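You operate a simulated robot arm through the tools that you are given. There is no shell and no other tool. Be economical: measure what you need, move in short steps, check, and stop when the job is done.

You run a simulated two-armed robot. Do the job below in one go: nothing can be reset, and whatever is moved stays where it is left.

## Task
Hang the green cloth on the bar, shorten the damper and put damper and hinge on the top shelf.
Fine: hang with both hands; hold the damper with one hand as you push its rod in.

Only the result counts: the job must be done as asked and must still hold three seconds after the hand-in. Knocking over, shifting, dropping, spilling or breaking anything else fails it. Flat cloth is picked up by pressing the open fingertips on it (5 to 10 N) and closing them slowly along it; thin cloth reads only 2 to 8 mm in the jaws.

## Robot
Two 7-joint arms with two-finger parallel grippers on one trunk, on a base that drives. Base frame: it is fixed to the floor where the robot stands at the start and does not move with it; the origin is under the middle of the robot, x ahead of it, y to its left, z up. Readings come in mm, rad, newtons and seconds.
The left shoulder is at the start at [38, 182, 1214], the right one opposite. With the tool pointing down near the work surface each hand reaches from about 100 to 700 mm from the robot's upright axis, wherever it stands, measured 20 degrees to its own side. Places, roughly: damper rod [-900, -700, 800]; grey housing [-500, -1250, 750]; hinge arm [-800, -700, 800]; silver latch [-500, -1250, 750]; top shelf of the blue stand [700, 300, 1100]; yellow lever [-700, -600, 800]. Payload 3.91 kg a hand.
The tool frame of a hand sits at the grasp point between the pads (the TCP): z along the fingers, y along the line on which they close. The tips reach 30 mm beyond it. Largest opening 110 mm; finger width 20, thickness 10; the body of the gripper, 48 by 112 mm, starts 55 mm behind the TCP.
Orientation is that of the tool frame in the base frame, as a unit quaternion [x, y, z, w]. With the fingers straight down and closing along the base's y, the tool's x points along the base's -x, its y along +y and its z along -z.

## Interface
- The arms move only by the tool play_rows. It takes "left_motion", "right_motion" or both (then of equal length, played together; a hand with none holds still); each is a list of rows, each a list of 7 numbers: the finger opening in mm, from 0 to 110, then the shift along the base's x, y, z in units of 30 mm (1.0 is 30 mm), then the turn, a rotation vector about the base's x, y, z in units of 6 degrees (1.0 is 6 degrees). In form: [[hand, dx, dy, dz, wx, wy, wz], ...]. A call has 1 to 8 rows; each row shifts and turns the commanded pose from where the row before left it. A call with a number of a shift or a turn outside -1 to 1 is refused whole. Each row takes 0.2 s and may step no farther than 50 mm and 0.15 rad from the row before; otherwise, or with a gripper value out of range, the whole call is refused. Where a pose cannot be reached the arm comes as near as it can. A force on the tool above 40 N (or 10 N above the force at the start of the call, whichever is more), or a blocked arm, ends the call early, and 0.2 s more pass. The fingers move at their own pace (about 72 mm/s each) and stop on an object; they squeeze with about 41 N. The grip force told is the motor's: it shows also when the fingers shut on nothing. Time passes only in rows, and 0.2 s behind the last, so rows that do not move let the fingers close. The reply holds the time, the measured pose of the TCP, the force on the tool along the base axes, the opening and the grip force, in the units named above and with some noise, with the torque about the TCP (base axes, N m) and any sound that the robot's microphone picked up, and new pictures: "views" is both (left out), scene, wrist or none (wrist: the cameras of the hands that moved).
- Cameras (640 x 400 px; columns grow to the right, rows downward): "scene" is now at [131, -55.2, 1416.8]; the picture's right is [-0.66, -0.75, 0.00], its down [-0.33, 0.30, -0.90] and it looks along [0.67, -0.59, -0.45] (base axes); focal length 214 px, centre (320, 200). "left" rides on the left gripper at [72, -17, -103] in its tool frame; the picture's right is [0.23, 0.97, 0.00], its down [-0.76, 0.18, -0.62] and it looks along [-0.61, 0.14, 0.78] (tool axes); focal length 222 px, centre (320, 200). "right" rides on the right gripper at [72, 17, -103] in its tool frame; the picture's right is [-0.23, 0.97, 0.00], its down [-0.76, -0.18, -0.62] and it looks along [-0.61, -0.14, 0.78] (tool axes); focal length 222 px, centre (320, 200).
- slide_trunk(by): slides the trunk up (or, below 0, down) by that many mm; the arms and the scene camera ride with it, the base frame stays. It gives what a move gives, with no picture.
- drive_base(legs): drives the robot by 1 to 6 legs, each [ahead, left, turn to the left] in mm, mm and rad, along the robot's own axes; the way and the turn of a leg run together, so that a leg with both is an arc; at most 1500 mm and 3.142 rad a leg. The arms and the cameras ride along, it lands a little off, and it stops where it bumps. It gives what a move gives, and a new picture of the scene camera.
- pan_tilt(pan, tilt): turns the head with the scene camera to pan (to the left, within 1.396 rad either way) and tilt (down, from -0.506 to 1.204), counted from straight ahead of the robot. It gives what a move gives, and a new picture of the scene camera.
- measure_at(camera, pixels): for up to 12 pixels [column, row] of the newest picture of that camera ("zoom" is the newest enlarged one), the place [x, y, z] in the base frame of the surface seen there, good to about 3 mm, but the place of the scene camera against the robot may be out by one fixed shift of up to 12 mm in any direction. The clock stands still meanwhile.
- zoom(camera, box): a new picture of the part [left, top, right, bottom] of that camera's present view, enlarged. The clock stands still meanwhile.
- hand_in(): hands the job in; it is judged then, once.

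Work in short steps. Measure before you move; look again where a grasp or a placing could have gone wrong, and mend it. You have 80 turns and 260 pictures in all, those below and enlarged ones among them. Open the grippers and draw the arms clear of the work before you hand the job in, unless the task says otherwise; then end with one line.

The tools are called after "Request:" as a command line: name --argument value ..., lists and objects as JSON in quotes. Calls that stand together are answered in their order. play_rows: Moves the arms, as the interface text tells. Its arguments: {"type":"object","properties":{"left_motion":{"type":"array","items":{"type":"array","items":{"type":"number"}}},"right_motion":{"type":"array","items":{"type":"array","items":{"type":"number"}}},"views":{"type":"string","enum":["both","scene","wrist","none"]}},"required":[]} The other tools are called the same way: slide_trunk (by) slides the trunk up or down; drive_base (legs) drives the base; pan_tilt (pan, tilt) turns the head that bears the scene camera; measure_at (camera, pixels) gives the place of the surface under pixels of a picture; zoom (camera, box) takes an enlarged picture of a part of a camera's view; hand_in () hands the job in.

At the start:

```text
time: 0.0
left_position: [320.5, 176.8, 1420.8]
left_ee_rot: [0.001, 1.0, 0.0, 0.001]
left_force: [-0.4, -0.5, 0.3]
left_moment: [-0.02, -0.05, -0.02]
left_gripper_width: 109.9
left_grasp_force: 0.2
right_position: [298.8, -49.6, 1363.4]
right_ee_rot: [0.005, 1.0, -0.004, -0.001]
right_force: [47.8, -10.6, -55.6]
right_moment: [-0.81, 0.65, -0.83]
right_gripper_width: 109.9
right_grasp_force: 0.1
trunk travel left (down, up): [-469.0, 46.0]
robot x, y, heading: [-2.3, -0.9, -0.001]
head pan, tilt: [-0.74, 0.616]
```

scene: 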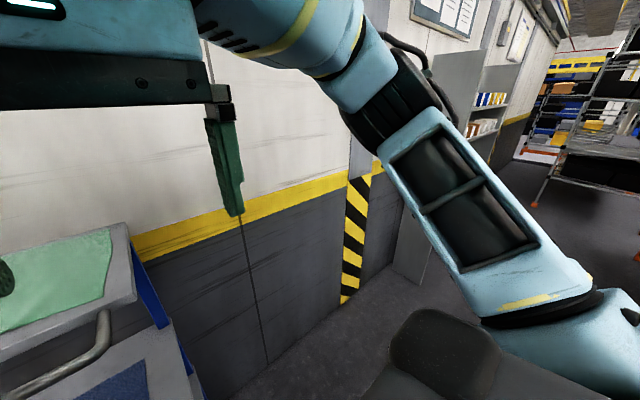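
right: 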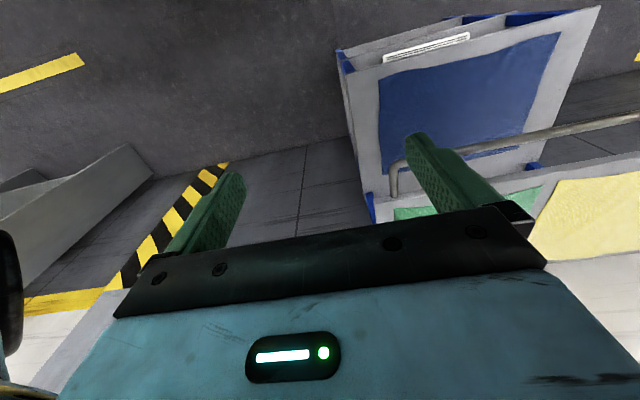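
left: 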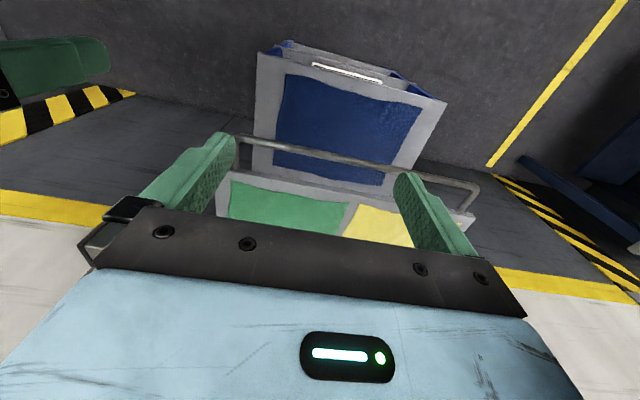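

The right hand shows a force reading at the start (maybe a bias or contact). First I look ahead at the stand with the cloth.

Request:
pan_tilt --pan 0.2 --tilt 0.6

```text
time: 1.2
left_position: [320.7, 177.0, 1419.9]
left_ee_rot: [0.002, 1.0, -0.002, -0.001]
left_force: [-4.1, 46.4, -3.5]
left_moment: [-5.28, -0.73, -4.31]
left_gripper_width: 109.8
left_grasp_force: 0.1
right_position: [299.7, -49.1, 1363.2]
right_ee_rot: [0.006, 1.0, -0.005, -0.001]
right_force: [0.1, 0.4, 1.1]
right_moment: [-0.04, 0.02, -0.02]
right_gripper_width: 109.9
right_grasp_force: 0.0
trunk travel left (down, up): [-469.0, 46.0]
robot x, y, heading: [0.1, -1.6, -0.002]
head pan, tilt: [0.201, 0.6]
```

scene: 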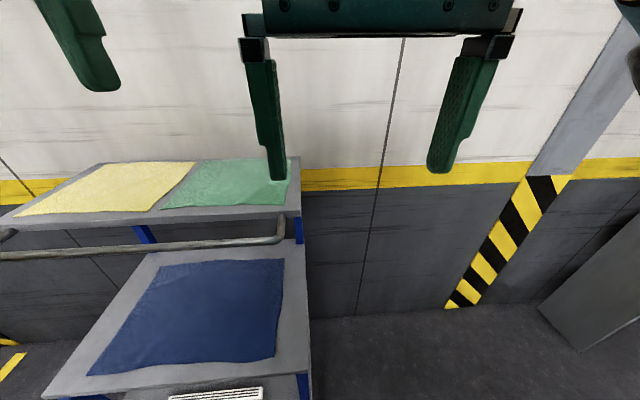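

The top shelf holds yellow and green cloths, the bar runs in front of it. I pan left to see the whole stand.

Request:
pan_tilt --pan 0.6 --tilt 0.6

Request:
zoom --camera "scene" --box '[0, 0, 640, 400]'

```text
time: 2.1
left_position: [320.0, 178.5, 1420.4]
left_ee_rot: [0.002, 1.0, -0.002, -0.001]
left_force: [0.9, 50.2, 0.2]
left_moment: [-5.96, 0.19, -4.58]
left_gripper_width: 110.0
left_grasp_force: 0.0
right_position: [299.1, -50.3, 1363.7]
right_ee_rot: [0.005, 1.0, -0.005, -0.001]
right_force: [0.0, 0.9, -0.1]
right_moment: [0.01, 0.0, -0.01]
right_gripper_width: 109.7
right_grasp_force: 0.0
trunk travel left (down, up): [-469.0, 46.0]
robot x, y, heading: [0.4, -0.3, -0.001]
head pan, tilt: [0.6, 0.6]
```

scene: 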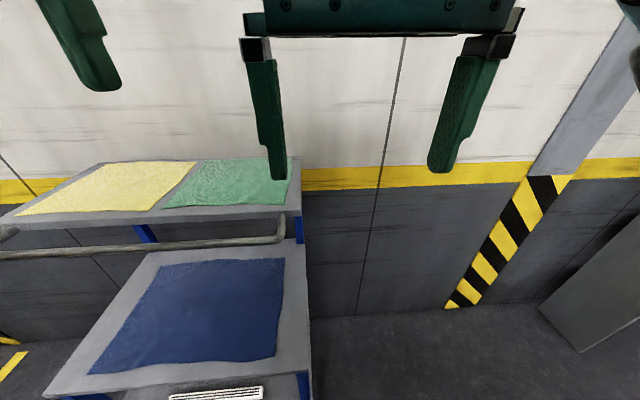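

```text
1.00 times, centred on (320, 200) of scene (not enlarged: the box is as wide or as high as the picture)
```

zoom: 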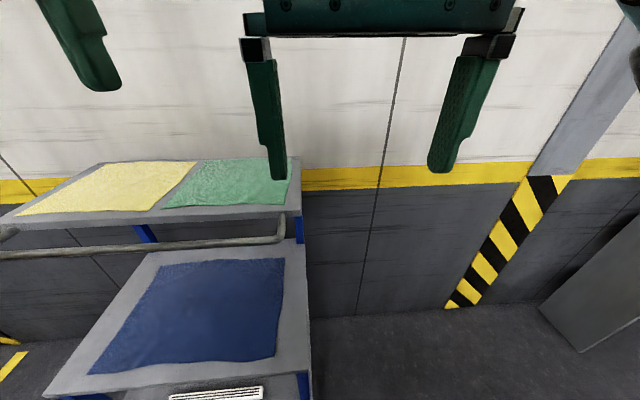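

The head seems blocked by the arm (force on the left hand while panning, picture unchanged). I spread the hands outward and a bit forward to free the head.

Request:
play_rows --left_motion '[[110, 0, 1, 0, 0, 0, 0], [110, 0, 1, 0, 0, 0, 0], [110, 0, 1, 0, 0, 0, 0], [110, 0, 1, 0, 0, 0, 0]]' --right_motion '[[110, 0, -1, 0, 0, 0, 0], [110, 0, -1, 0, 0, 0, 0], [110, 0, -1, 0, 0, 0, 0], [110, 0, -1, 0, 0, 0, 0]]' --views "scene"

```text
time: 2.6
left_position: [322.5, 212.9, 1414.2]
left_ee_rot: [-0.003, 1.0, 0.001, 0.001]
left_force: [-0.5, 0.6, 0.7]
left_moment: [-0.05, -0.01, 0.01]
left_gripper_width: 110.1
left_grasp_force: 0.0
left hand out of reach, approached as far as the arm can: row 2
right_position: [312.5, -86.6, 1356.5]
right_ee_rot: [0.034, 0.999, -0.008, -0.006]
right_force: [47.4, 32.2, -14.7]
right_moment: [-3.94, 4.04, -4.17]
right_gripper_width: 109.8
right_grasp_force: 0.1
trunk travel left (down, up): [-469.0, 46.0]
robot x, y, heading: [2.3, -1.1, 0.002]
head pan, tilt: [0.6, 0.6]
stopped in row 2 (right hand): the force on the tool passed its limit at 80 N (the readings are from after the stop); the commanded pose is now the measured one
```

scene: 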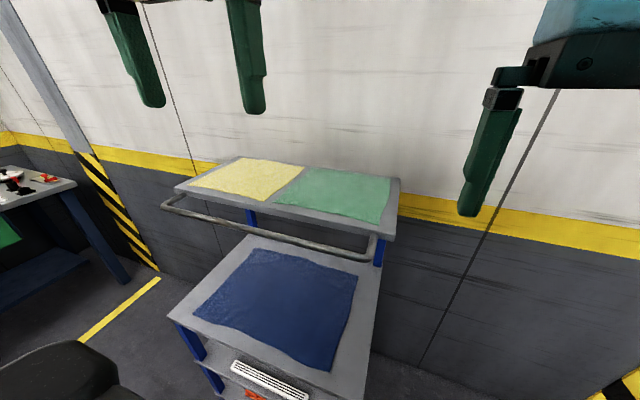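

Now the stand is in view. I measure the shelf corners, green cloth corners and the bar.

Request:
measure_at --camera "scene" --pixels '[[304, 167], [391, 178], [380, 223], [275, 202], [241, 158], [177, 187], [386, 239], [398, 182], [167, 200], [280, 236], [370, 255], [300, 300]]'

Request:
zoom --camera "scene" --box '[150, 130, 410, 292]'

```text
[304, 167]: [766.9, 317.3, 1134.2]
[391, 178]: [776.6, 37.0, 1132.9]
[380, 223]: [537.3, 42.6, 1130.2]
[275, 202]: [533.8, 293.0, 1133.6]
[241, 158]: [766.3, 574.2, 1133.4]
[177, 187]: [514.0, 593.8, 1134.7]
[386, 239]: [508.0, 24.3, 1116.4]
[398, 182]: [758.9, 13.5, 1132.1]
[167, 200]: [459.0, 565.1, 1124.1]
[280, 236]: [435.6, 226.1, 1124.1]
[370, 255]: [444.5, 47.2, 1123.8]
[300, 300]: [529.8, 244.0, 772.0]
```

```text
2.46 times, centred on (280, 211) of scene
```

zoom: 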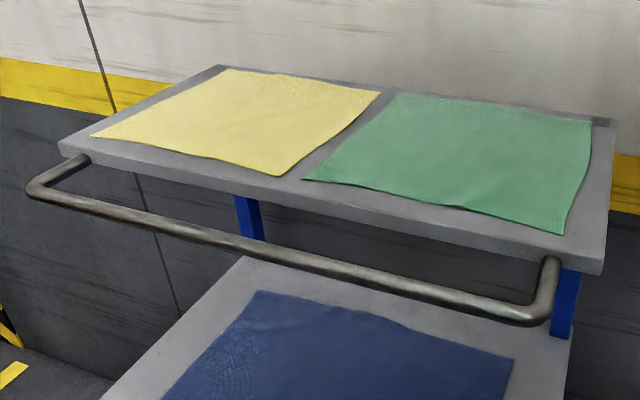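

The bar runs along y at x≈440, z≈1124; green cloth spans x 535–770, y 40–300 at z≈1133. I drive left 167 mm so the cloth is centred before me.

Request:
drive_base --legs '[[0, 167, 0]]'

Request:
pan_tilt --pan 0.0 --tilt 0.7

```text
time: 3.4
left_position: [321.2, 215.5, 1415.9]
left_ee_rot: [-0.003, 1.0, 0.001, 0.001]
left_force: [0.0, -0.7, -0.3]
left_moment: [-0.02, -0.03, 0.01]
left_gripper_width: 110.0
left_grasp_force: 0.0
right_position: [319.6, -82.9, 1351.4]
right_ee_rot: [0.05, 0.999, -0.011, -0.006]
right_force: [36.1, 37.8, -19.4]
right_moment: [-4.78, 2.39, -4.59]
right_gripper_width: 110.1
right_grasp_force: 0.1
trunk travel left (down, up): [-469.0, 46.0]
robot x, y, heading: [0.7, 4.0, -0.004]
head pan, tilt: [0.6, 0.6]
stopped in leg 1: the force on the tool passed its limit at 70 N (the readings are from after the stop); the commanded pose is now the measured one
```

scene: 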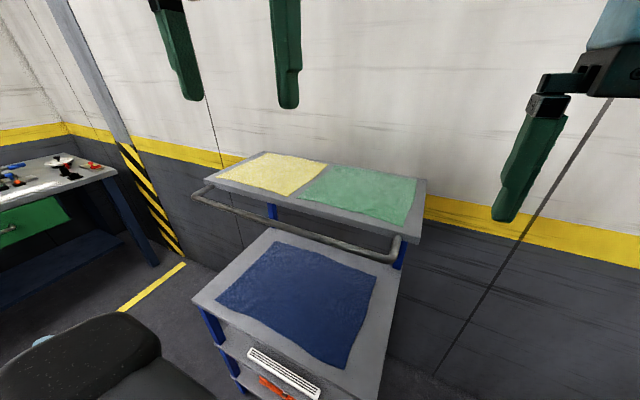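

```text
time: 4.4
left_position: [321.5, 216.0, 1416.4]
left_ee_rot: [-0.002, 1.0, 0.001, 0.001]
left_force: [0.5, -0.8, 0.6]
left_moment: [-0.03, -0.02, 0.02]
left_gripper_width: 109.9
left_grasp_force: 0.0
right_position: [316.9, -85.5, 1354.6]
right_ee_rot: [0.041, 0.999, -0.009, -0.004]
right_force: [-0.5, -0.2, 1.2]
right_moment: [0.04, 0.0, 0.0]
right_gripper_width: 110.2
right_grasp_force: 0.0
trunk travel left (down, up): [-469.0, 46.0]
robot x, y, heading: [0.9, 3.3, -0.0]
head pan, tilt: [0.0, 0.7]
```

scene: 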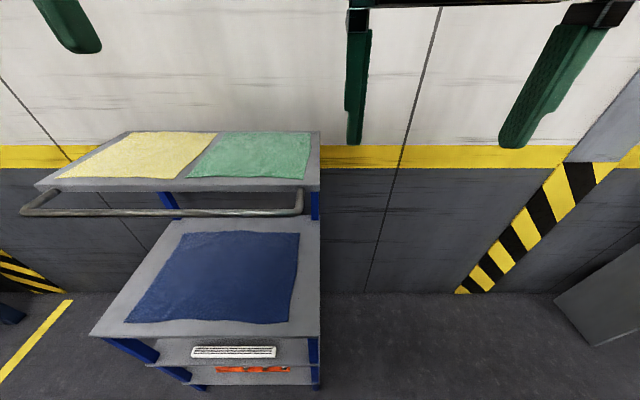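

Head at pan 0 is free of both arms. I move both hands forward and down, away from the head, then drive.

Request:
play_rows --left_motion '[[110, 0.6, 0, -1, 0, 0, 0], [110, 0.6, 0, -1, 0, 0, 0], [110, 0.6, 0, -1, 0, 0, 0], [110, 0.6, 0, -0.7, 0, 0, 0]]' --right_motion '[[110, 0.6, -0.3, -0.6, 0, 0, 0], [110, 0.6, -0.3, -0.6, 0, 0, 0], [110, 0.6, -0.3, -0.4, 0, 0, 0], [110, 0.6, 0, 0, 0, 0, 0]]' --views "none"

Request:
drive_base --legs '[[0, 164, 0]]'

```text
time: 5.4
left_position: [393.9, 215.7, 1302.4]
left_ee_rot: [-0.003, 1.0, 0.001, 0.001]
left_force: [0.2, -0.6, -0.2]
left_moment: [0.02, 0.02, 0.02]
left_gripper_width: 110.0
left_grasp_force: 0.2
right_position: [387.5, -111.8, 1303.7]
right_ee_rot: [0.042, 0.999, -0.01, -0.005]
right_force: [0.1, -0.1, 0.0]
right_moment: [-0.02, 0.05, 0.02]
right_gripper_width: 110.0
right_grasp_force: 0.1
trunk travel left (down, up): [-469.0, 46.0]
robot x, y, heading: [2.2, 2.6, -0.003]
head pan, tilt: [0.0, 0.7]
```

```text
time: 7.4
left_position: [393.8, 376.2, 1303.9]
left_ee_rot: [-0.003, 1.0, 0.002, 0.001]
left_force: [-0.3, 0.3, 0.4]
left_moment: [-0.03, 0.03, 0.0]
left_gripper_width: 110.1
left_grasp_force: 0.2
right_position: [386.8, 50.4, 1305.9]
right_ee_rot: [0.042, 0.999, -0.01, -0.005]
right_force: [-0.1, 0.1, 0.9]
right_moment: [0.01, 0.0, 0.03]
right_gripper_width: 110.0
right_grasp_force: 0.1
trunk travel left (down, up): [-469.0, 46.0]
robot x, y, heading: [0.8, 167.2, 0.001]
head pan, tilt: [0.0, 0.7]
```

scene: 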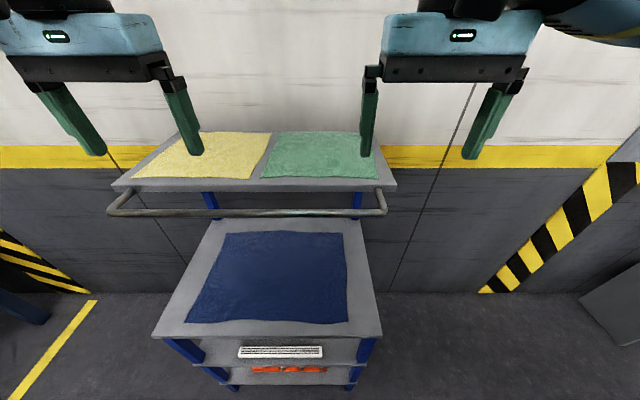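

Both hands are above the stand. I bring them over the front corners of the green cloth (y≈265 and y≈70, x≈560) at z 1200 with fingers half open.

Request:
play_rows --left_motion '[[60, 0.92, -0.62, -0.4, 0, 0, 0], [60, 0.92, -0.62, -0.4, 0, 0, 0], [60, 0.92, -0.62, -0.4, 0, 0, 0], [60, 0.92, -0.62, -0.7, 0, 0, 0], [60, 0.92, -0.62, -0.7, 0, 0, 0], [60, 0.92, -0.62, -0.7, 0, 0, 0]]' --right_motion '[[60, 0.96, 0.11, -0.4, 0, 0, 0.8], [60, 0.96, 0.11, -0.4, 0.2, 0, 0], [60, 0.96, 0.11, -0.4, 0, 0, 0], [60, 0.96, 0.11, -0.7, 0, 0, 0], [60, 0.96, 0.11, -0.7, 0, 0, 0], [60, 0.96, 0.11, -0.7, 0, 0, 0]]'

```text
time: 8.8
left_position: [561.9, 265.8, 1198.8]
left_ee_rot: [-0.003, 1.0, 0.002, 0.0]
left_force: [-0.4, -0.2, -0.9]
left_moment: [0.01, 0.0, -0.03]
left_gripper_width: 60.0
left_grasp_force: 0.1
right_position: [562.8, 69.8, 1205.0]
right_ee_rot: [0.001, 1.0, 0.001, -0.005]
right_force: [-0.2, 0.1, -0.4]
right_moment: [0.04, 0.04, 0.01]
right_gripper_width: 60.1
right_grasp_force: 0.1
trunk travel left (down, up): [-469.0, 46.0]
robot x, y, heading: [3.5, 165.8, 0.002]
head pan, tilt: [0.0, 0.7]
```

scene: 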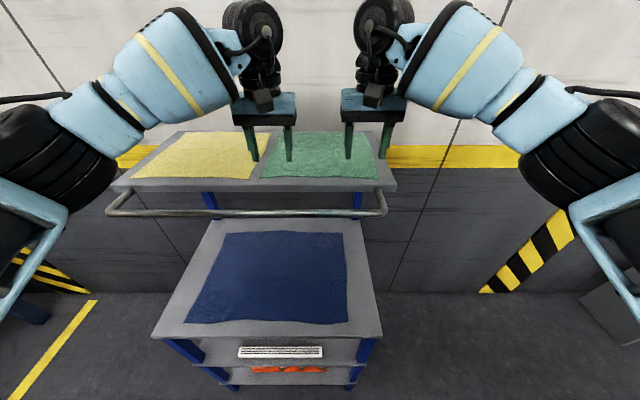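
right: 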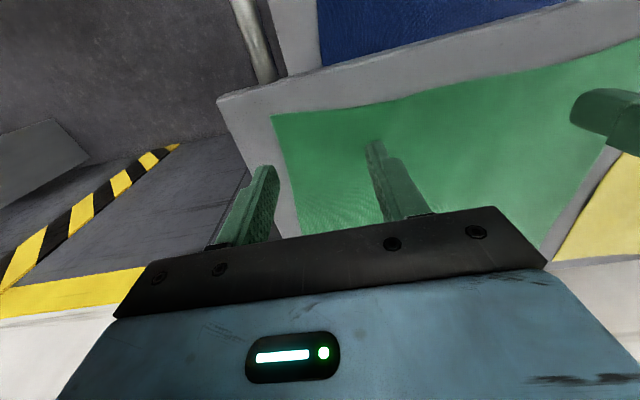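
left: 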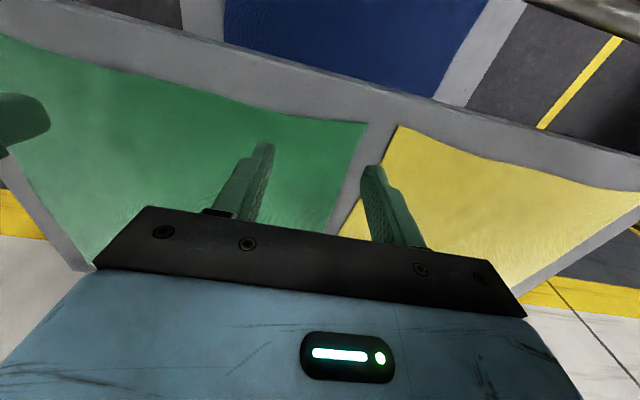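

The wrist views show the corners at right (272,116) and left (368,122); I measure them with the wrist cameras along with shelf edge and bar.

Request:
measure_at --camera "right" --pixels '[[276, 118], [450, 92], [300, 225], [218, 100], [262, 70]]'

Request:
measure_at --camera "left" --pixels '[[364, 126], [150, 78], [335, 220], [400, 130], [620, 10]]'

```text
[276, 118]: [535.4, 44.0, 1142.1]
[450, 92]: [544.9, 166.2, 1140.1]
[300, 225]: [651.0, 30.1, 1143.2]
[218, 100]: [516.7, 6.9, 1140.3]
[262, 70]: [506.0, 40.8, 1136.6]
```

```text
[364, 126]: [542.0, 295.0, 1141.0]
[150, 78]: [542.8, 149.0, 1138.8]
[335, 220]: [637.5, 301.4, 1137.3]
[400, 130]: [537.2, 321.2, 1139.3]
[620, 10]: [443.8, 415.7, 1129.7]
```

Front edge of cloth at x≈540, y 44–295, z≈1140. I set x to 552, y 268/70, opening 40, and descend to about 5 mm above, then creep down.

Request:
play_rows --left_motion '[[40, -0.33, 0.07, 0, 0, 0, 0], [40, 0, 0, -0.4, 0, 0, 0], [40, 0, 0, -0.4, 0, 0, 0], [40, 0, 0, 0, 0, 0, 0]]' --right_motion '[[40, -0.36, 0, 0, 0, 0, 0], [40, 0, 0, -0.5, 0, 0, 0], [40, 0, 0, -0.5, 0, 0, 0], [40, 0, 0, 0, 0, 0, 0]]' --views "none"

Request:
play_rows --left_motion '[[40, 0, 0, -0.1, 0, 0, 0], [40, 0, 0, 0, 0, 0, 0]]' --right_motion '[[40, 0, 0, -0.1, 0, 0, 0], [40, 0, 0, 0, 0, 0, 0]]' --views "wrist"

```text
time: 9.8
left_position: [548.0, 269.1, 1178.0]
left_ee_rot: [-0.003, 1.0, 0.001, 0.002]
left_force: [0.4, -0.5, 1.5]
left_moment: [-0.01, -0.03, 0.0]
left_gripper_width: 40.0
left_grasp_force: 0.0
right_position: [549.2, 71.2, 1175.4]
right_ee_rot: [0.001, 1.0, 0.002, -0.005]
right_force: [-0.5, 0.0, 0.3]
right_moment: [-0.02, 0.0, -0.02]
right_gripper_width: 40.1
right_grasp_force: 0.1
trunk travel left (down, up): [-469.0, 46.0]
robot x, y, heading: [0.7, 164.7, -0.001]
head pan, tilt: [0.0, 0.7]
```

```text
time: 10.4
left_position: [549.2, 269.4, 1177.4]
left_ee_rot: [-0.003, 1.0, 0.001, 0.002]
left_force: [0.2, 0.0, -0.1]
left_moment: [0.01, 0.01, -0.03]
left_gripper_width: 39.8
left_grasp_force: 0.0
right_position: [548.4, 68.8, 1172.0]
right_ee_rot: [0.0, 1.0, 0.001, -0.004]
right_force: [0.8, 0.7, 0.0]
right_moment: [0.01, 0.01, 0.01]
right_gripper_width: 40.1
right_grasp_force: 0.1
trunk travel left (down, up): [-469.0, 46.0]
robot x, y, heading: [0.5, 167.8, -0.001]
head pan, tilt: [0.0, 0.7]
```

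right: 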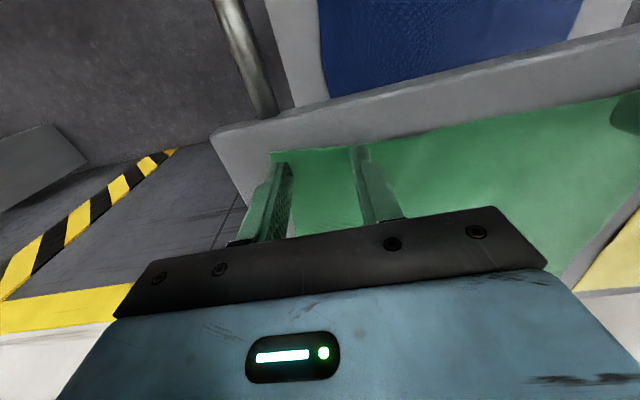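
left: 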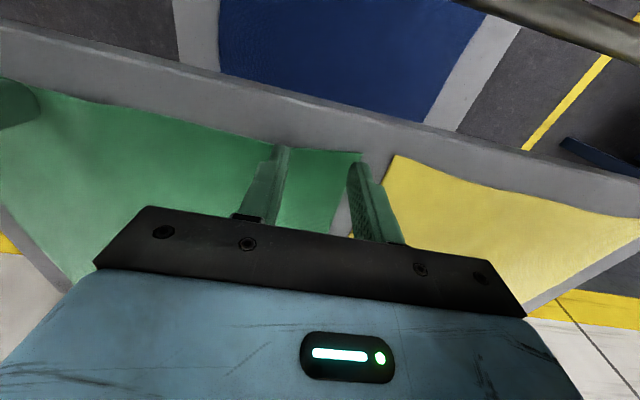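

No contact yet; the left outer finger is right at the cloth's edge, so I shift it 6 mm inward and lower both hands with small steps.

Request:
play_rows --left_motion '[[40, 0.1, -0.25, -0.2, 0, 0, 0], [40, 0, 0, -0.07, 0, 0, 0], [40, 0, 0, 0, 0, 0, 0]]' --right_motion '[[40, 0.1, 0, -0.07, 0, 0, 0], [40, 0, 0, -0.07, 0, 0, 0], [40, 0, 0, 0, 0, 0, 0]]' --views "none"

```text
time: 11.2
left_position: [549.9, 260.9, 1170.5]
left_ee_rot: [-0.002, 1.0, 0.001, 0.002]
left_force: [2.1, 0.7, 7.8]
left_moment: [-0.03, -0.02, 0.0]
left_gripper_width: 39.9
left_grasp_force: 0.1
right_position: [550.4, 70.3, 1171.4]
right_ee_rot: [0.001, 1.0, 0.001, -0.003]
right_force: [1.4, 0.7, 13.1]
right_moment: [-0.26, -0.08, 0.04]
right_gripper_width: 39.9
right_grasp_force: 0.0
trunk travel left (down, up): [-469.0, 46.0]
robot x, y, heading: [-0.6, 168.3, -0.001]
head pan, tilt: [0.0, 0.7]
```

Left presses 7.8 N, right 13 N; I ease the right by 1 mm and close both slowly.

Request:
play_rows --left_motion '[[36, 0, 0, 0, 0, 0, 0], [31, 0, 0, 0, 0, 0, 0], [26, 0, 0, 0, 0, 0, 0], [21, 0, 0, 0, 0, 0, 0], [16, 0, 0, 0, 0, 0, 0], [10, 0, 0, 0, 0, 0, 0], [5, 0, 0, 0, 0, 0, 0], [0, 0, 0, 0, 0, 0, 0]]' --right_motion '[[36, 0, 0, 0.04, 0, 0, 0], [31, 0, 0, 0, 0, 0, 0], [26, 0, 0, 0, 0, 0, 0], [21, 0, 0, 0, 0, 0, 0], [16, 0, 0, 0, 0, 0, 0], [10, 0, 0, 0, 0, 0, 0], [5, 0, 0, 0, 0, 0, 0], [0, 0, 0, 0, 0, 0, 0]]' --views "wrist"

```text
time: 13.0
left_position: [549.6, 261.8, 1171.0]
left_ee_rot: [-0.002, 1.0, 0.0, 0.003]
left_force: [0.7, 0.0, 24.1]
left_moment: [0.04, 0.02, 0.0]
left_gripper_width: 1.8
left_grasp_force: 40.5
right_position: [549.7, 70.0, 1170.9]
right_ee_rot: [0.001, 1.0, 0.001, -0.003]
right_force: [-0.6, -0.1, 3.5]
right_moment: [-0.01, 0.0, -0.03]
right_gripper_width: 0.1
right_grasp_force: 38.1
trunk travel left (down, up): [-469.0, 46.0]
robot x, y, heading: [1.3, 165.2, -0.001]
head pan, tilt: [0.0, 0.7]
```

right: 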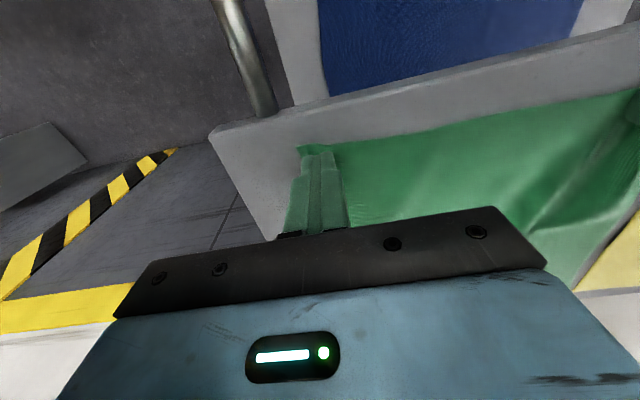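
left: 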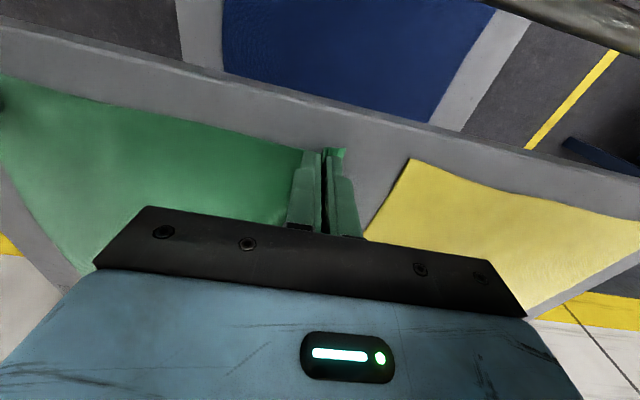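

Left hand holds cloth (1.8 mm), right slipped over it (0.1 mm). I lift the right a little, open to 34, shift +13 mm in y, and press again.

Request:
play_rows --left_motion '[[0, 0, 0, 0.05, 0, 0, 0], [0, 0, 0, 0, 0, 0, 0], [0, 0, 0, 0, 0, 0, 0], [0, 0, 0, 0, 0, 0, 0], [0, 0, 0, 0, 0, 0, 0], [0, 0, 0, 0, 0, 0, 0]]' --right_motion '[[0, 0, 0, 0.4, 0, 0, 0], [36, 0.1, 0.43, 0, 0, 0, 0], [36, 0, 0, 0, 0, 0, 0], [36, 0, 0, -0.35, 0, 0, 0], [36, 0, 0, -0.06, 0, 0, 0], [36, 0, 0, 0, 0, 0, 0]]' --views "wrist"

```text
time: 14.4
left_position: [550.5, 261.3, 1171.1]
left_ee_rot: [-0.003, 1.0, 0.002, 0.003]
left_force: [-1.6, -0.2, 6.0]
left_moment: [0.02, 0.01, 0.01]
left_gripper_width: 1.7
left_grasp_force: 41.2
right_position: [553.0, 83.3, 1171.1]
right_ee_rot: [0.001, 1.0, 0.001, -0.003]
right_force: [-1.2, -0.3, 13.9]
right_moment: [-0.26, 0.03, -0.02]
right_gripper_width: 36.0
right_grasp_force: 0.2
trunk travel left (down, up): [-469.0, 46.0]
robot x, y, heading: [-1.3, 161.6, 0.004]
head pan, tilt: [0.0, 0.7]
```

right: 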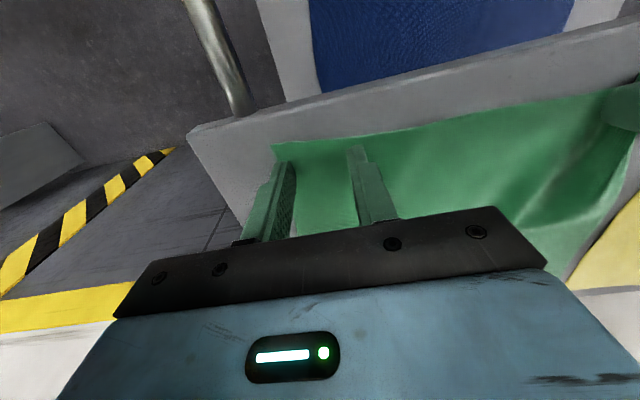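
left: 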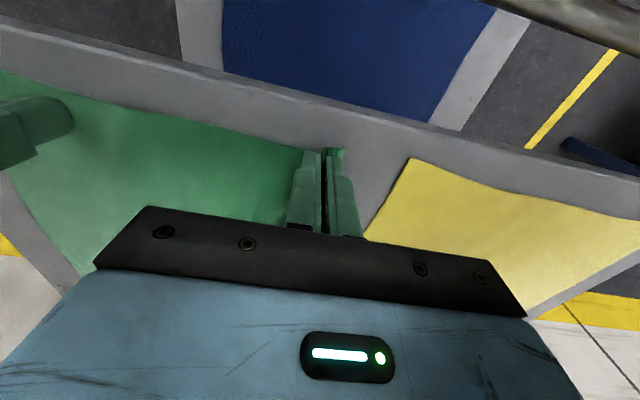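

Both fingers lie on the cloth but the torque says only the outer finger bears; I tilt the right hand slightly (-1°) and read the balance.

Request:
play_rows --right_motion '[[36, 0, 0, 0, -0.2, 0, 0], [36, 0, 0, 0, 0, 0, 0]]' --views "none"

```text
time: 15.0
left_position: [552.3, 260.9, 1171.2]
left_ee_rot: [-0.002, 1.0, 0.002, 0.002]
left_force: [0.3, 1.0, 0.4]
left_moment: [0.0, -0.01, -0.03]
left_gripper_width: 1.7
left_grasp_force: 40.8
right_position: [552.3, 83.0, 1172.6]
right_ee_rot: [0.001, 1.0, -0.009, -0.003]
right_force: [-0.9, 0.7, 18.4]
right_moment: [0.52, 0.07, 0.06]
right_gripper_width: 35.9
right_grasp_force: 0.4
trunk travel left (down, up): [-469.0, 46.0]
robot x, y, heading: [-0.6, 170.3, -0.007]
head pan, tilt: [0.0, 0.7]
```

Now it bears on the other finger; I turn back half and lift a touch, then close slowly.

Request:
play_rows --right_motion '[[36, 0, 0, 0.01, 0.12, 0, 0], [33, 0, 0, 0, 0, 0, 0], [29, 0, 0, 0, 0, 0, 0], [25, 0, 0, 0, 0, 0, 0], [20, 0, 0, 0, 0, 0, 0], [14, 0, 0, 0, 0, 0, 0], [7, 0, 0, 0, 0, 0, 0], [0, 0, 0, 0, 0, 0, 0]]' --views "wrist"

```text
time: 16.8
left_position: [552.0, 259.5, 1171.9]
left_ee_rot: [-0.001, 1.0, -0.001, 0.001]
left_force: [0.1, -11.8, 0.9]
left_moment: [-0.36, -0.01, -0.04]
left_gripper_width: 2.1
left_grasp_force: 41.1
right_position: [551.2, 85.8, 1170.7]
right_ee_rot: [-0.002, 1.0, -0.003, -0.004]
right_force: [0.4, 12.2, 17.9]
right_moment: [0.4, -0.03, -0.01]
right_gripper_width: 1.8
right_grasp_force: 41.3
trunk travel left (down, up): [-469.0, 46.0]
robot x, y, heading: [-4.5, 166.7, 0.003]
head pan, tilt: [0.0, 0.7]
```

right: 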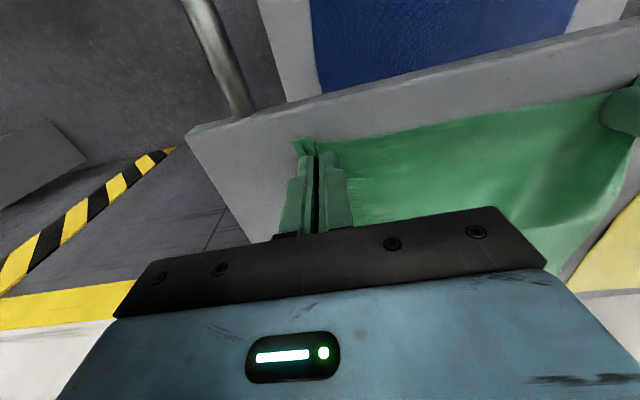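

Both hands hold the cloth (1.8 / 2.1 mm) with tension between. I relax by 4 mm and lift up, drawing back to x≈480 so it hangs between the bar and shelf.

Request:
play_rows --left_motion '[[0, 0, -0.06, 0.5, 0, 0, 0], [0, 0, 0, 0.8, 0, 0, 0], [0, 0, 0, 0.9, 0, 0, 0], [0, -0.2, 0, 0.9, 0, 0, 0], [0, -0.3, 0, 0.9, 0, 0, 0], [0, -0.4, 0, 0.9, 0, 0, 0], [0, -0.4, 0, 0.9, 0, 0, 0], [0, -0.4, 0, 0.9, 0, 0, 0]]' --right_motion '[[0, 0, 0.1, 0.5, 0, 0, 0], [0, 0, 0, 0.8, 0, 0, 0], [0, 0, 0, 0.9, 0, 0, 0], [0, -0.2, 0, 0.9, 0, 0, 0], [0, -0.3, 0, 0.9, 0, 0, 0], [0, -0.4, 0, 0.9, 0, 0, 0], [0, -0.4, 0, 0.9, 0, 0, 0], [0, -0.4, 0, 0.9, 0, 0, 0]]'

```text
time: 18.6
left_position: [497.7, 257.4, 1374.9]
left_ee_rot: [-0.003, 1.0, 0.002, 0.003]
left_force: [-1.1, -2.5, 0.1]
left_moment: [-0.07, -0.03, -0.04]
left_gripper_width: 1.9
left_grasp_force: 40.6
right_position: [499.7, 87.9, 1373.9]
right_ee_rot: [0.001, 1.0, -0.003, -0.003]
right_force: [-0.9, 2.6, 0.0]
right_moment: [0.06, -0.05, 0.0]
right_gripper_width: 1.7
right_grasp_force: 41.2
trunk travel left (down, up): [-469.0, 46.0]
robot x, y, heading: [0.0, 169.1, 0.003]
head pan, tilt: [0.0, 0.7]
```

scene: 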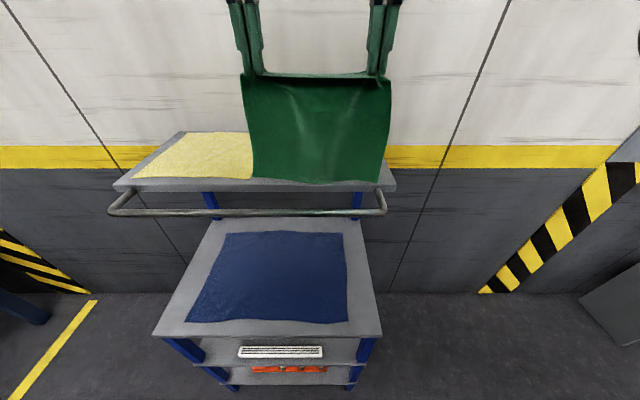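
right: 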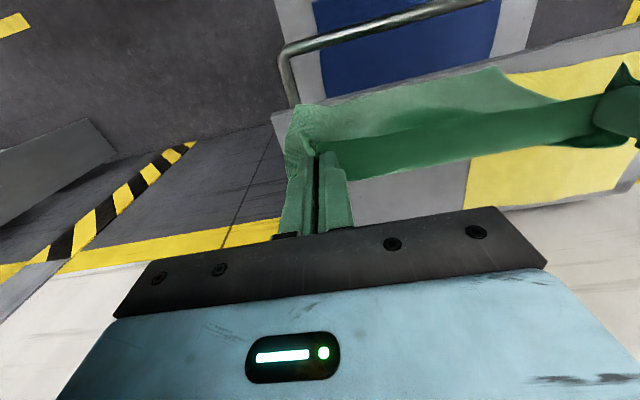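
left: 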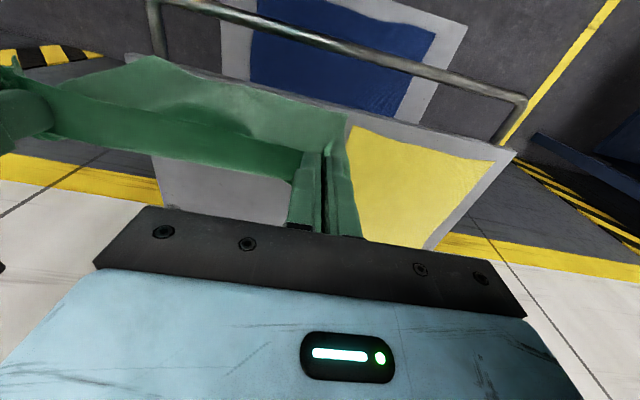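

The cloth hangs well; its bottom is about at the shelf front edge. I go up 15 mm and back to x≈478, let it settle, and look.

Request:
play_rows --left_motion '[[0, 0, 0, 0.7, 0, 0, 0], [0, -0.35, 0, 0, 0, 0, 0], [0, -0.35, 0, 0, 0, 0, 0], [0, 0, 0, 0, 0, 0, 0], [0, 0, 0, 0, 0, 0, 0]]' --right_motion '[[0, 0, 0, 0.7, 0, 0, 0], [0, -0.35, 0, 0, 0, 0, 0], [0, -0.4, 0, 0, 0, 0, 0], [0, 0, 0, 0, 0, 0, 0], [0, 0, 0, 0, 0, 0, 0]]' --views "both"

```text
time: 19.8
left_position: [480.9, 257.1, 1394.0]
left_ee_rot: [-0.002, 1.0, 0.0, 0.001]
left_force: [0.4, -3.6, -0.8]
left_moment: [-0.13, -0.01, -0.02]
left_gripper_width: 2.1
left_grasp_force: 41.5
right_position: [480.3, 86.8, 1393.6]
right_ee_rot: [0.001, 1.0, -0.004, -0.004]
right_force: [-0.2, 4.8, -0.2]
right_moment: [0.13, 0.0, 0.02]
right_gripper_width: 1.9
right_grasp_force: 41.1
trunk travel left (down, up): [-469.0, 46.0]
robot x, y, heading: [-0.0, 167.0, 0.002]
head pan, tilt: [0.0, 0.7]
```

scene: 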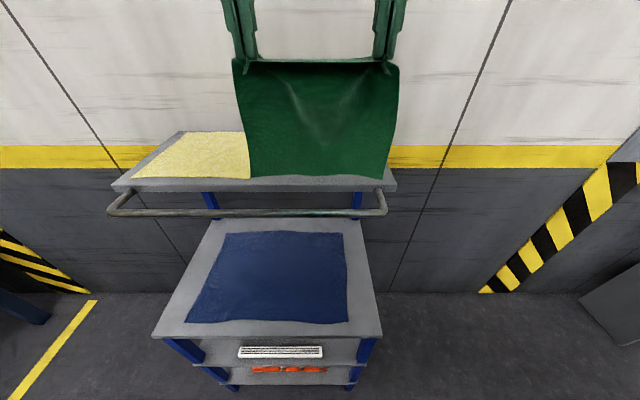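
right: 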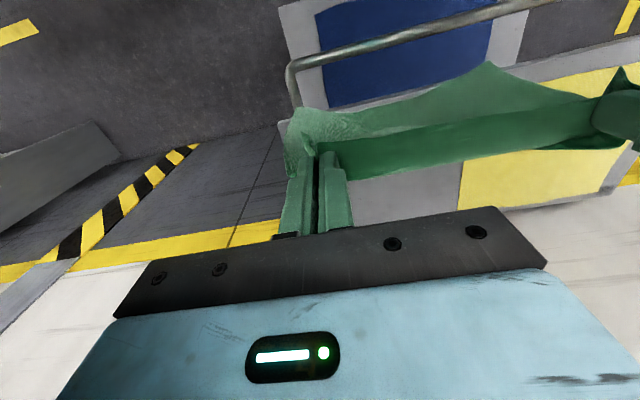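
left: 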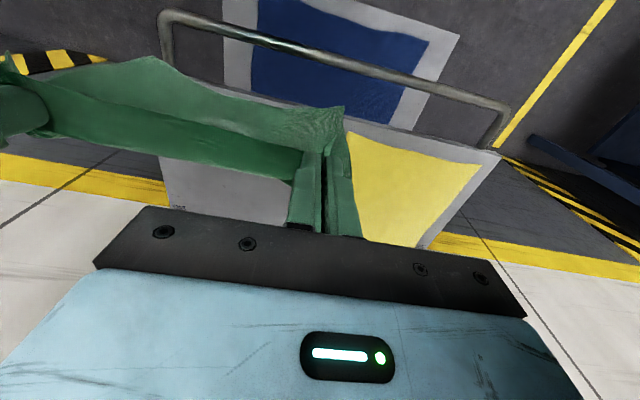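

I measure the cloth's bottom edge and the bar in the scene view.

Request:
measure_at --camera "scene" --pixels '[[255, 173], [320, 175], [380, 175], [320, 186], [320, 211], [320, 120], [320, 70], [120, 212], [380, 205]]'

```text
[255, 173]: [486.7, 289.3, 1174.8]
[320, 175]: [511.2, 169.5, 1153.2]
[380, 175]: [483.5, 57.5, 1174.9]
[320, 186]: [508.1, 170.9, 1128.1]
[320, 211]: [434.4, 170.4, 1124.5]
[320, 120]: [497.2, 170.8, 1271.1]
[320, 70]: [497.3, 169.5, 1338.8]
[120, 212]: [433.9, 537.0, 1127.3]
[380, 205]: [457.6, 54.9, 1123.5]
```

Corners hang at x≈485, the middle bows back to 511. I move 18 mm nearer the bar, then lower about 115 mm so the lower half goes into the gap.

Request:
play_rows --left_motion '[[0, -0.3, 0.05, 0, 0, 0, 0], [0, -0.3, 0, 0, 0, 0, 0], [0, 0, 0, -0.5, 0, 0, 0], [0, 0, 0, -0.5, 0, 0, 0], [0, 0, 0, -0.5, 0, 0, 0]]' --right_motion '[[0, -0.3, -0.05, 0, 0, 0, 0], [0, -0.3, 0, 0, 0, 0, 0], [0, 0, 0, -0.5, 0, 0, 0], [0, 0, 0, -0.5, 0, 0, 0], [0, 0, 0, -0.5, 0, 0, 0]]' --views "scene"

Request:
zoom --camera "scene" --box '[200, 60, 440, 210]'

```text
time: 21.0
left_position: [465.4, 262.0, 1347.3]
left_ee_rot: [-0.003, 1.0, 0.0, 0.0]
left_force: [-0.2, -14.0, -1.2]
left_moment: [-0.47, 0.04, -0.06]
left_gripper_width: 1.9
left_grasp_force: 41.6
right_position: [461.0, 85.3, 1346.0]
right_ee_rot: [0.0, 1.0, -0.003, -0.005]
right_force: [-0.1, 13.7, 0.4]
right_moment: [0.43, -0.04, 0.01]
right_gripper_width: 1.7
right_grasp_force: 40.9
trunk travel left (down, up): [-469.0, 46.0]
robot x, y, heading: [1.2, 164.2, 0.001]
head pan, tilt: [0.0, 0.7]
```

scene: 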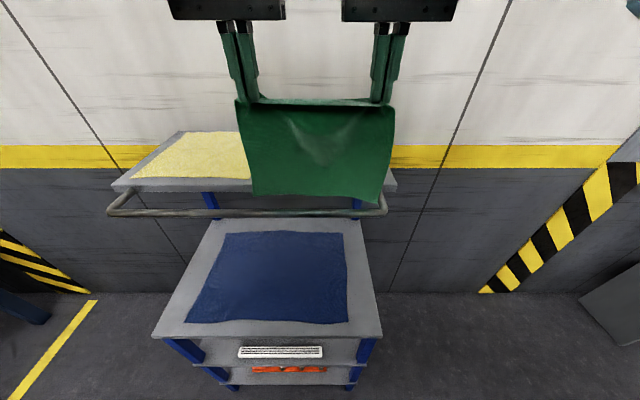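

```text
2.67 times, centred on (320, 135) of scene
```

zoom: 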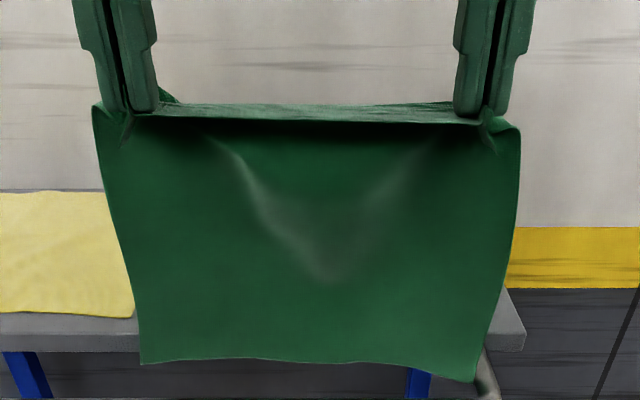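

The cloth's right edge (y≈57) is near the bar's side arm; I shift both hands 36 mm to the left (relaxing tension) and then lower another 70 mm.

Request:
play_rows --left_motion '[[0, 0, 0.55, 0, 0, 0, 0], [0, 0, 0.55, 0, 0, 0, 0], [0, 0, 0, 0, 0, 0, 0], [0, 0, 0, -0.6, 0, 0, 0], [0, 0, 0, -0.6, 0, 0, 0], [0, 0, 0, -0.6, 0, 0, 0], [0, 0, 0, -0.5, 0, 0, 0]]' --right_motion '[[0, 0, 0.65, 0, 0, 0, 0], [0, 0, 0.6, 0, 0, 0, 0], [0, 0, 0, 0, 0, 0, 0], [0, 0, 0, -0.6, 0, 0, 0], [0, 0, 0, -0.6, 0, 0, 0], [0, 0, 0, -0.6, 0, 0, 0], [0, 0, 0, -0.5, 0, 0, 0]]' --views "scene"

Request:
zoom --camera "scene" --box '[180, 80, 420, 230]'

```text
time: 22.6
left_position: [464.9, 294.3, 1277.7]
left_ee_rot: [-0.003, 1.0, 0.001, 0.0]
left_force: [0.2, -3.4, -0.9]
left_moment: [-0.11, 0.01, 0.0]
left_gripper_width: 1.7
left_grasp_force: 40.7
right_position: [463.7, 122.2, 1278.2]
right_ee_rot: [0.001, 1.0, -0.003, -0.006]
right_force: [0.8, 2.6, 0.2]
right_moment: [0.08, -0.03, 0.0]
right_gripper_width: 1.9
right_grasp_force: 41.0
trunk travel left (down, up): [-469.0, 46.0]
robot x, y, heading: [1.1, 164.5, 0.003]
head pan, tilt: [0.0, 0.7]
```

scene: 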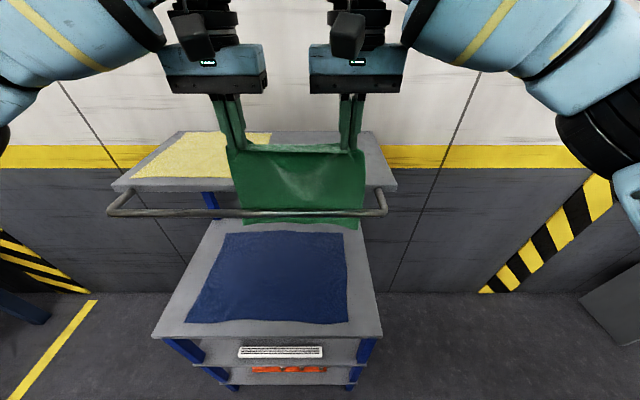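

```text
2.67 times, centred on (300, 155) of scene
```

zoom: 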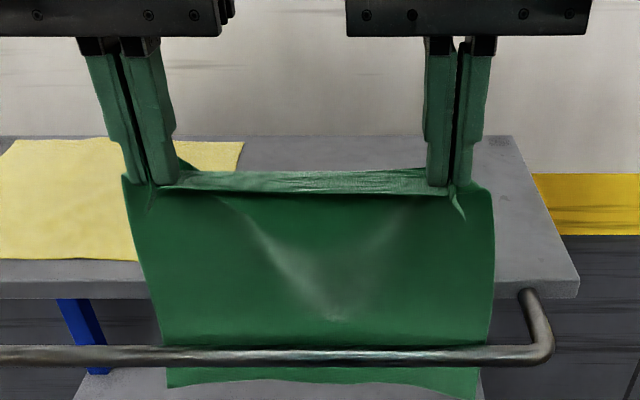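

The cloth hangs behind the bar with about half below it. I carry the held edge over the bar and down on the front side.

Request:
play_rows --left_motion '[[0, -1, 0, 0, 0, 0, 0], [0, -1, 0, -0.33, 0, 0, 0], [0, -0.87, 0, -0.77, 0, 0, 0], [0, -0.77, 0, -0.93, 0, 0, 0], [0, -0.17, 0, -1, 0, 0, 0], [0, 0.17, 0, -1, 0, 0, 0], [0, 0.33, 0, -0.9, 0, 0, 0], [0, 0.3, 0, -0.83, 0, 0, 0]]' --right_motion '[[0, -1, 0, 0, 0, 0, 0], [0, -1, 0, -0.33, 0, 0, 0], [0, -0.87, 0, -0.77, 0, 0, 0], [0, -0.77, 0, -0.93, 0, 0, 0], [0, -0.17, 0, -1, 0, 0, 0], [0, 0.17, 0, -1, 0, 0, 0], [0, 0.33, 0, -0.9, 0, 0, 0], [0, 0.3, 0, -0.83, 0, 0, 0]]' --views "both"

```text
time: 24.4
left_position: [371.3, 293.3, 1105.7]
left_ee_rot: [-0.002, 1.0, 0.003, 0.001]
left_force: [0.3, -3.2, -0.2]
left_moment: [-0.12, 0.01, -0.07]
left_gripper_width: 2.0
left_grasp_force: 41.1
right_position: [373.6, 121.8, 1104.4]
right_ee_rot: [0.001, 1.0, -0.004, -0.004]
right_force: [0.9, 1.7, 0.9]
right_moment: [0.05, -0.01, 0.02]
right_gripper_width: 1.8
right_grasp_force: 41.3
trunk travel left (down, up): [-469.0, 46.0]
robot x, y, heading: [-0.5, 161.9, 0.0]
head pan, tilt: [0.0, 0.7]
```

scene: 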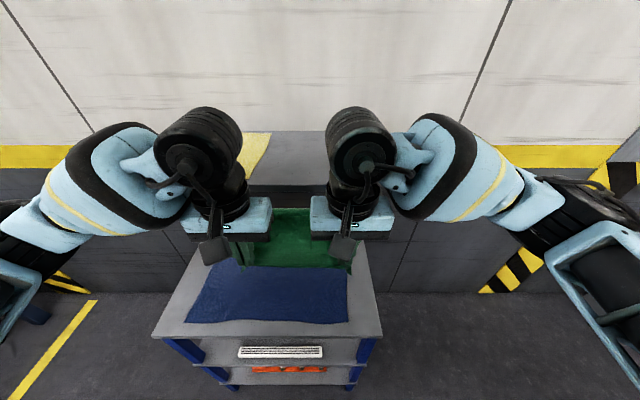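
right: 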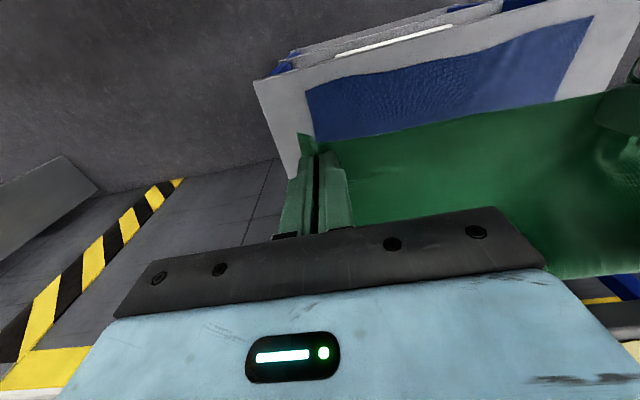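
left: 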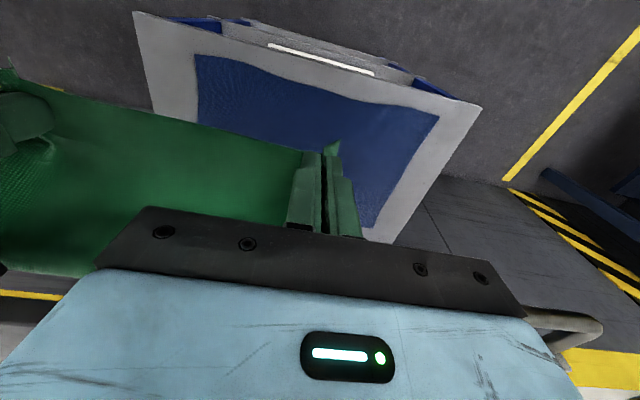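

The cloth is over the bar. I lower 20 mm more, open the fingers, and back off toward the robot.

Request:
play_rows --left_motion '[[0, 0.1, 0, -0.7, 0, 0, 0], [10, 0, 0, 0, 0, 0, 0], [30, 0, 0, 0, 0, 0, 0], [40, 0, 0, 0, 0, 0, 0], [40, -0.4, 0, 0, 0, 0, 0], [40, -0.7, 0, 0, 0, 0, 0], [40, -0.9, 0, 0, 0, 0, 0], [40, -0.9, 0, 0.3, 0, 0, 0]]' --right_motion '[[0, 0.1, 0, -0.7, 0, 0, 0], [10, 0, 0, 0, 0, 0, 0], [30, 0, 0, 0, 0, 0, 0], [40, 0, 0, 0, 0, 0, 0], [40, -0.4, 0, 0, 0, 0, 0], [40, -0.7, 0, 0, 0, 0, 0], [40, -0.9, 0, 0, 0, 0, 0], [40, -0.9, 0, 0.3, 0, 0, 0]]' --views "both"

```text
time: 26.2
left_position: [287.2, 293.1, 1094.4]
left_ee_rot: [-0.003, 1.0, 0.0, 0.001]
left_force: [0.5, -0.7, 0.2]
left_moment: [0.01, 0.0, 0.03]
left_gripper_width: 40.0
left_grasp_force: 0.0
right_position: [289.6, 122.3, 1094.9]
right_ee_rot: [0.001, 1.0, -0.004, -0.004]
right_force: [1.0, -0.3, 0.1]
right_moment: [0.0, 0.01, -0.02]
right_gripper_width: 40.1
right_grasp_force: 0.1
trunk travel left (down, up): [-469.0, 46.0]
robot x, y, heading: [0.6, 165.9, 0.001]
head pan, tilt: [0.0, 0.7]
```

scene: 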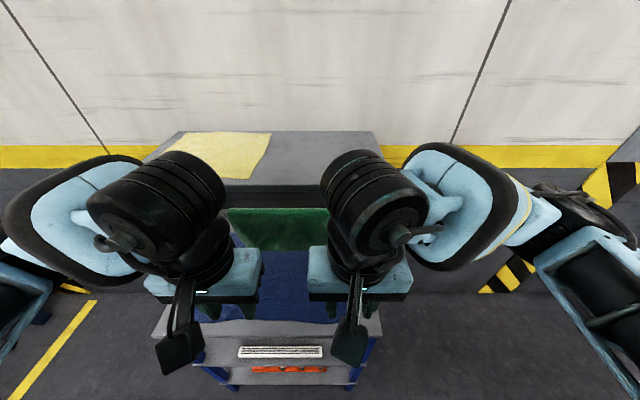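
right: 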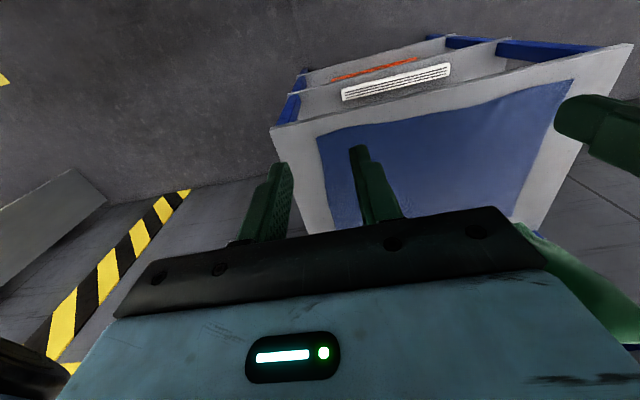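
left: 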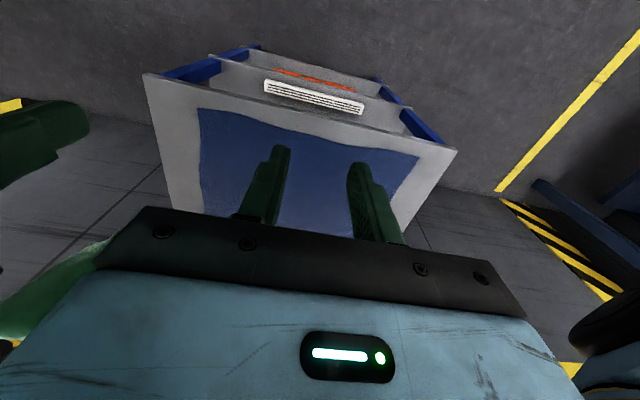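

The cloth hangs over the bar. I back away 250 mm and turn right toward the bench with the damper and hinge.

Request:
drive_base --legs '[[-250, 0, 0]]'

Request:
drive_base --legs '[[0, 0, -2.1]]'

```text
time: 28.1
left_position: [36.2, 293.9, 1095.5]
left_ee_rot: [-0.004, 1.0, 0.001, 0.0]
left_force: [-0.7, 0.3, -0.3]
left_moment: [0.03, -0.02, 0.01]
left_gripper_width: 39.9
left_grasp_force: 0.1
right_position: [38.6, 122.9, 1094.0]
right_ee_rot: [-0.001, 1.0, -0.003, -0.005]
right_force: [0.9, -0.3, 0.2]
right_moment: [0.0, -0.03, 0.01]
right_gripper_width: 40.0
right_grasp_force: 0.1
trunk travel left (down, up): [-469.0, 46.0]
robot x, y, heading: [-252.6, 166.6, -0.001]
head pan, tilt: [0.0, 0.7]
```

scene: 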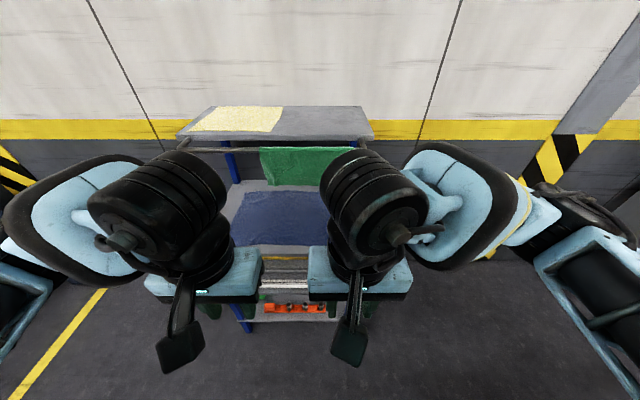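

```text
time: 33.3
left_position: [-264.6, -149.7, 1094.8]
left_ee_rot: [0.848, 0.531, 0.0, 0.002]
left_force: [0.5, 0.1, 0.7]
left_moment: [0.01, -0.01, -0.01]
left_gripper_width: 40.0
left_grasp_force: 0.0
right_position: [-419.0, -76.9, 1094.5]
right_ee_rot: [0.85, 0.527, 0.002, -0.005]
right_force: [0.3, 0.2, -0.1]
right_moment: [-0.01, 0.0, 0.01]
right_gripper_width: 40.0
right_grasp_force: 0.1
trunk travel left (down, up): [-469.0, 46.0]
robot x, y, heading: [-249.7, 166.0, -2.025]
head pan, tilt: [0.0, 0.7]
```

scene: 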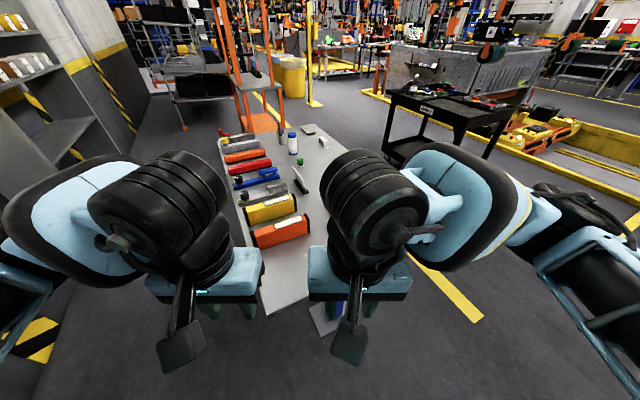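

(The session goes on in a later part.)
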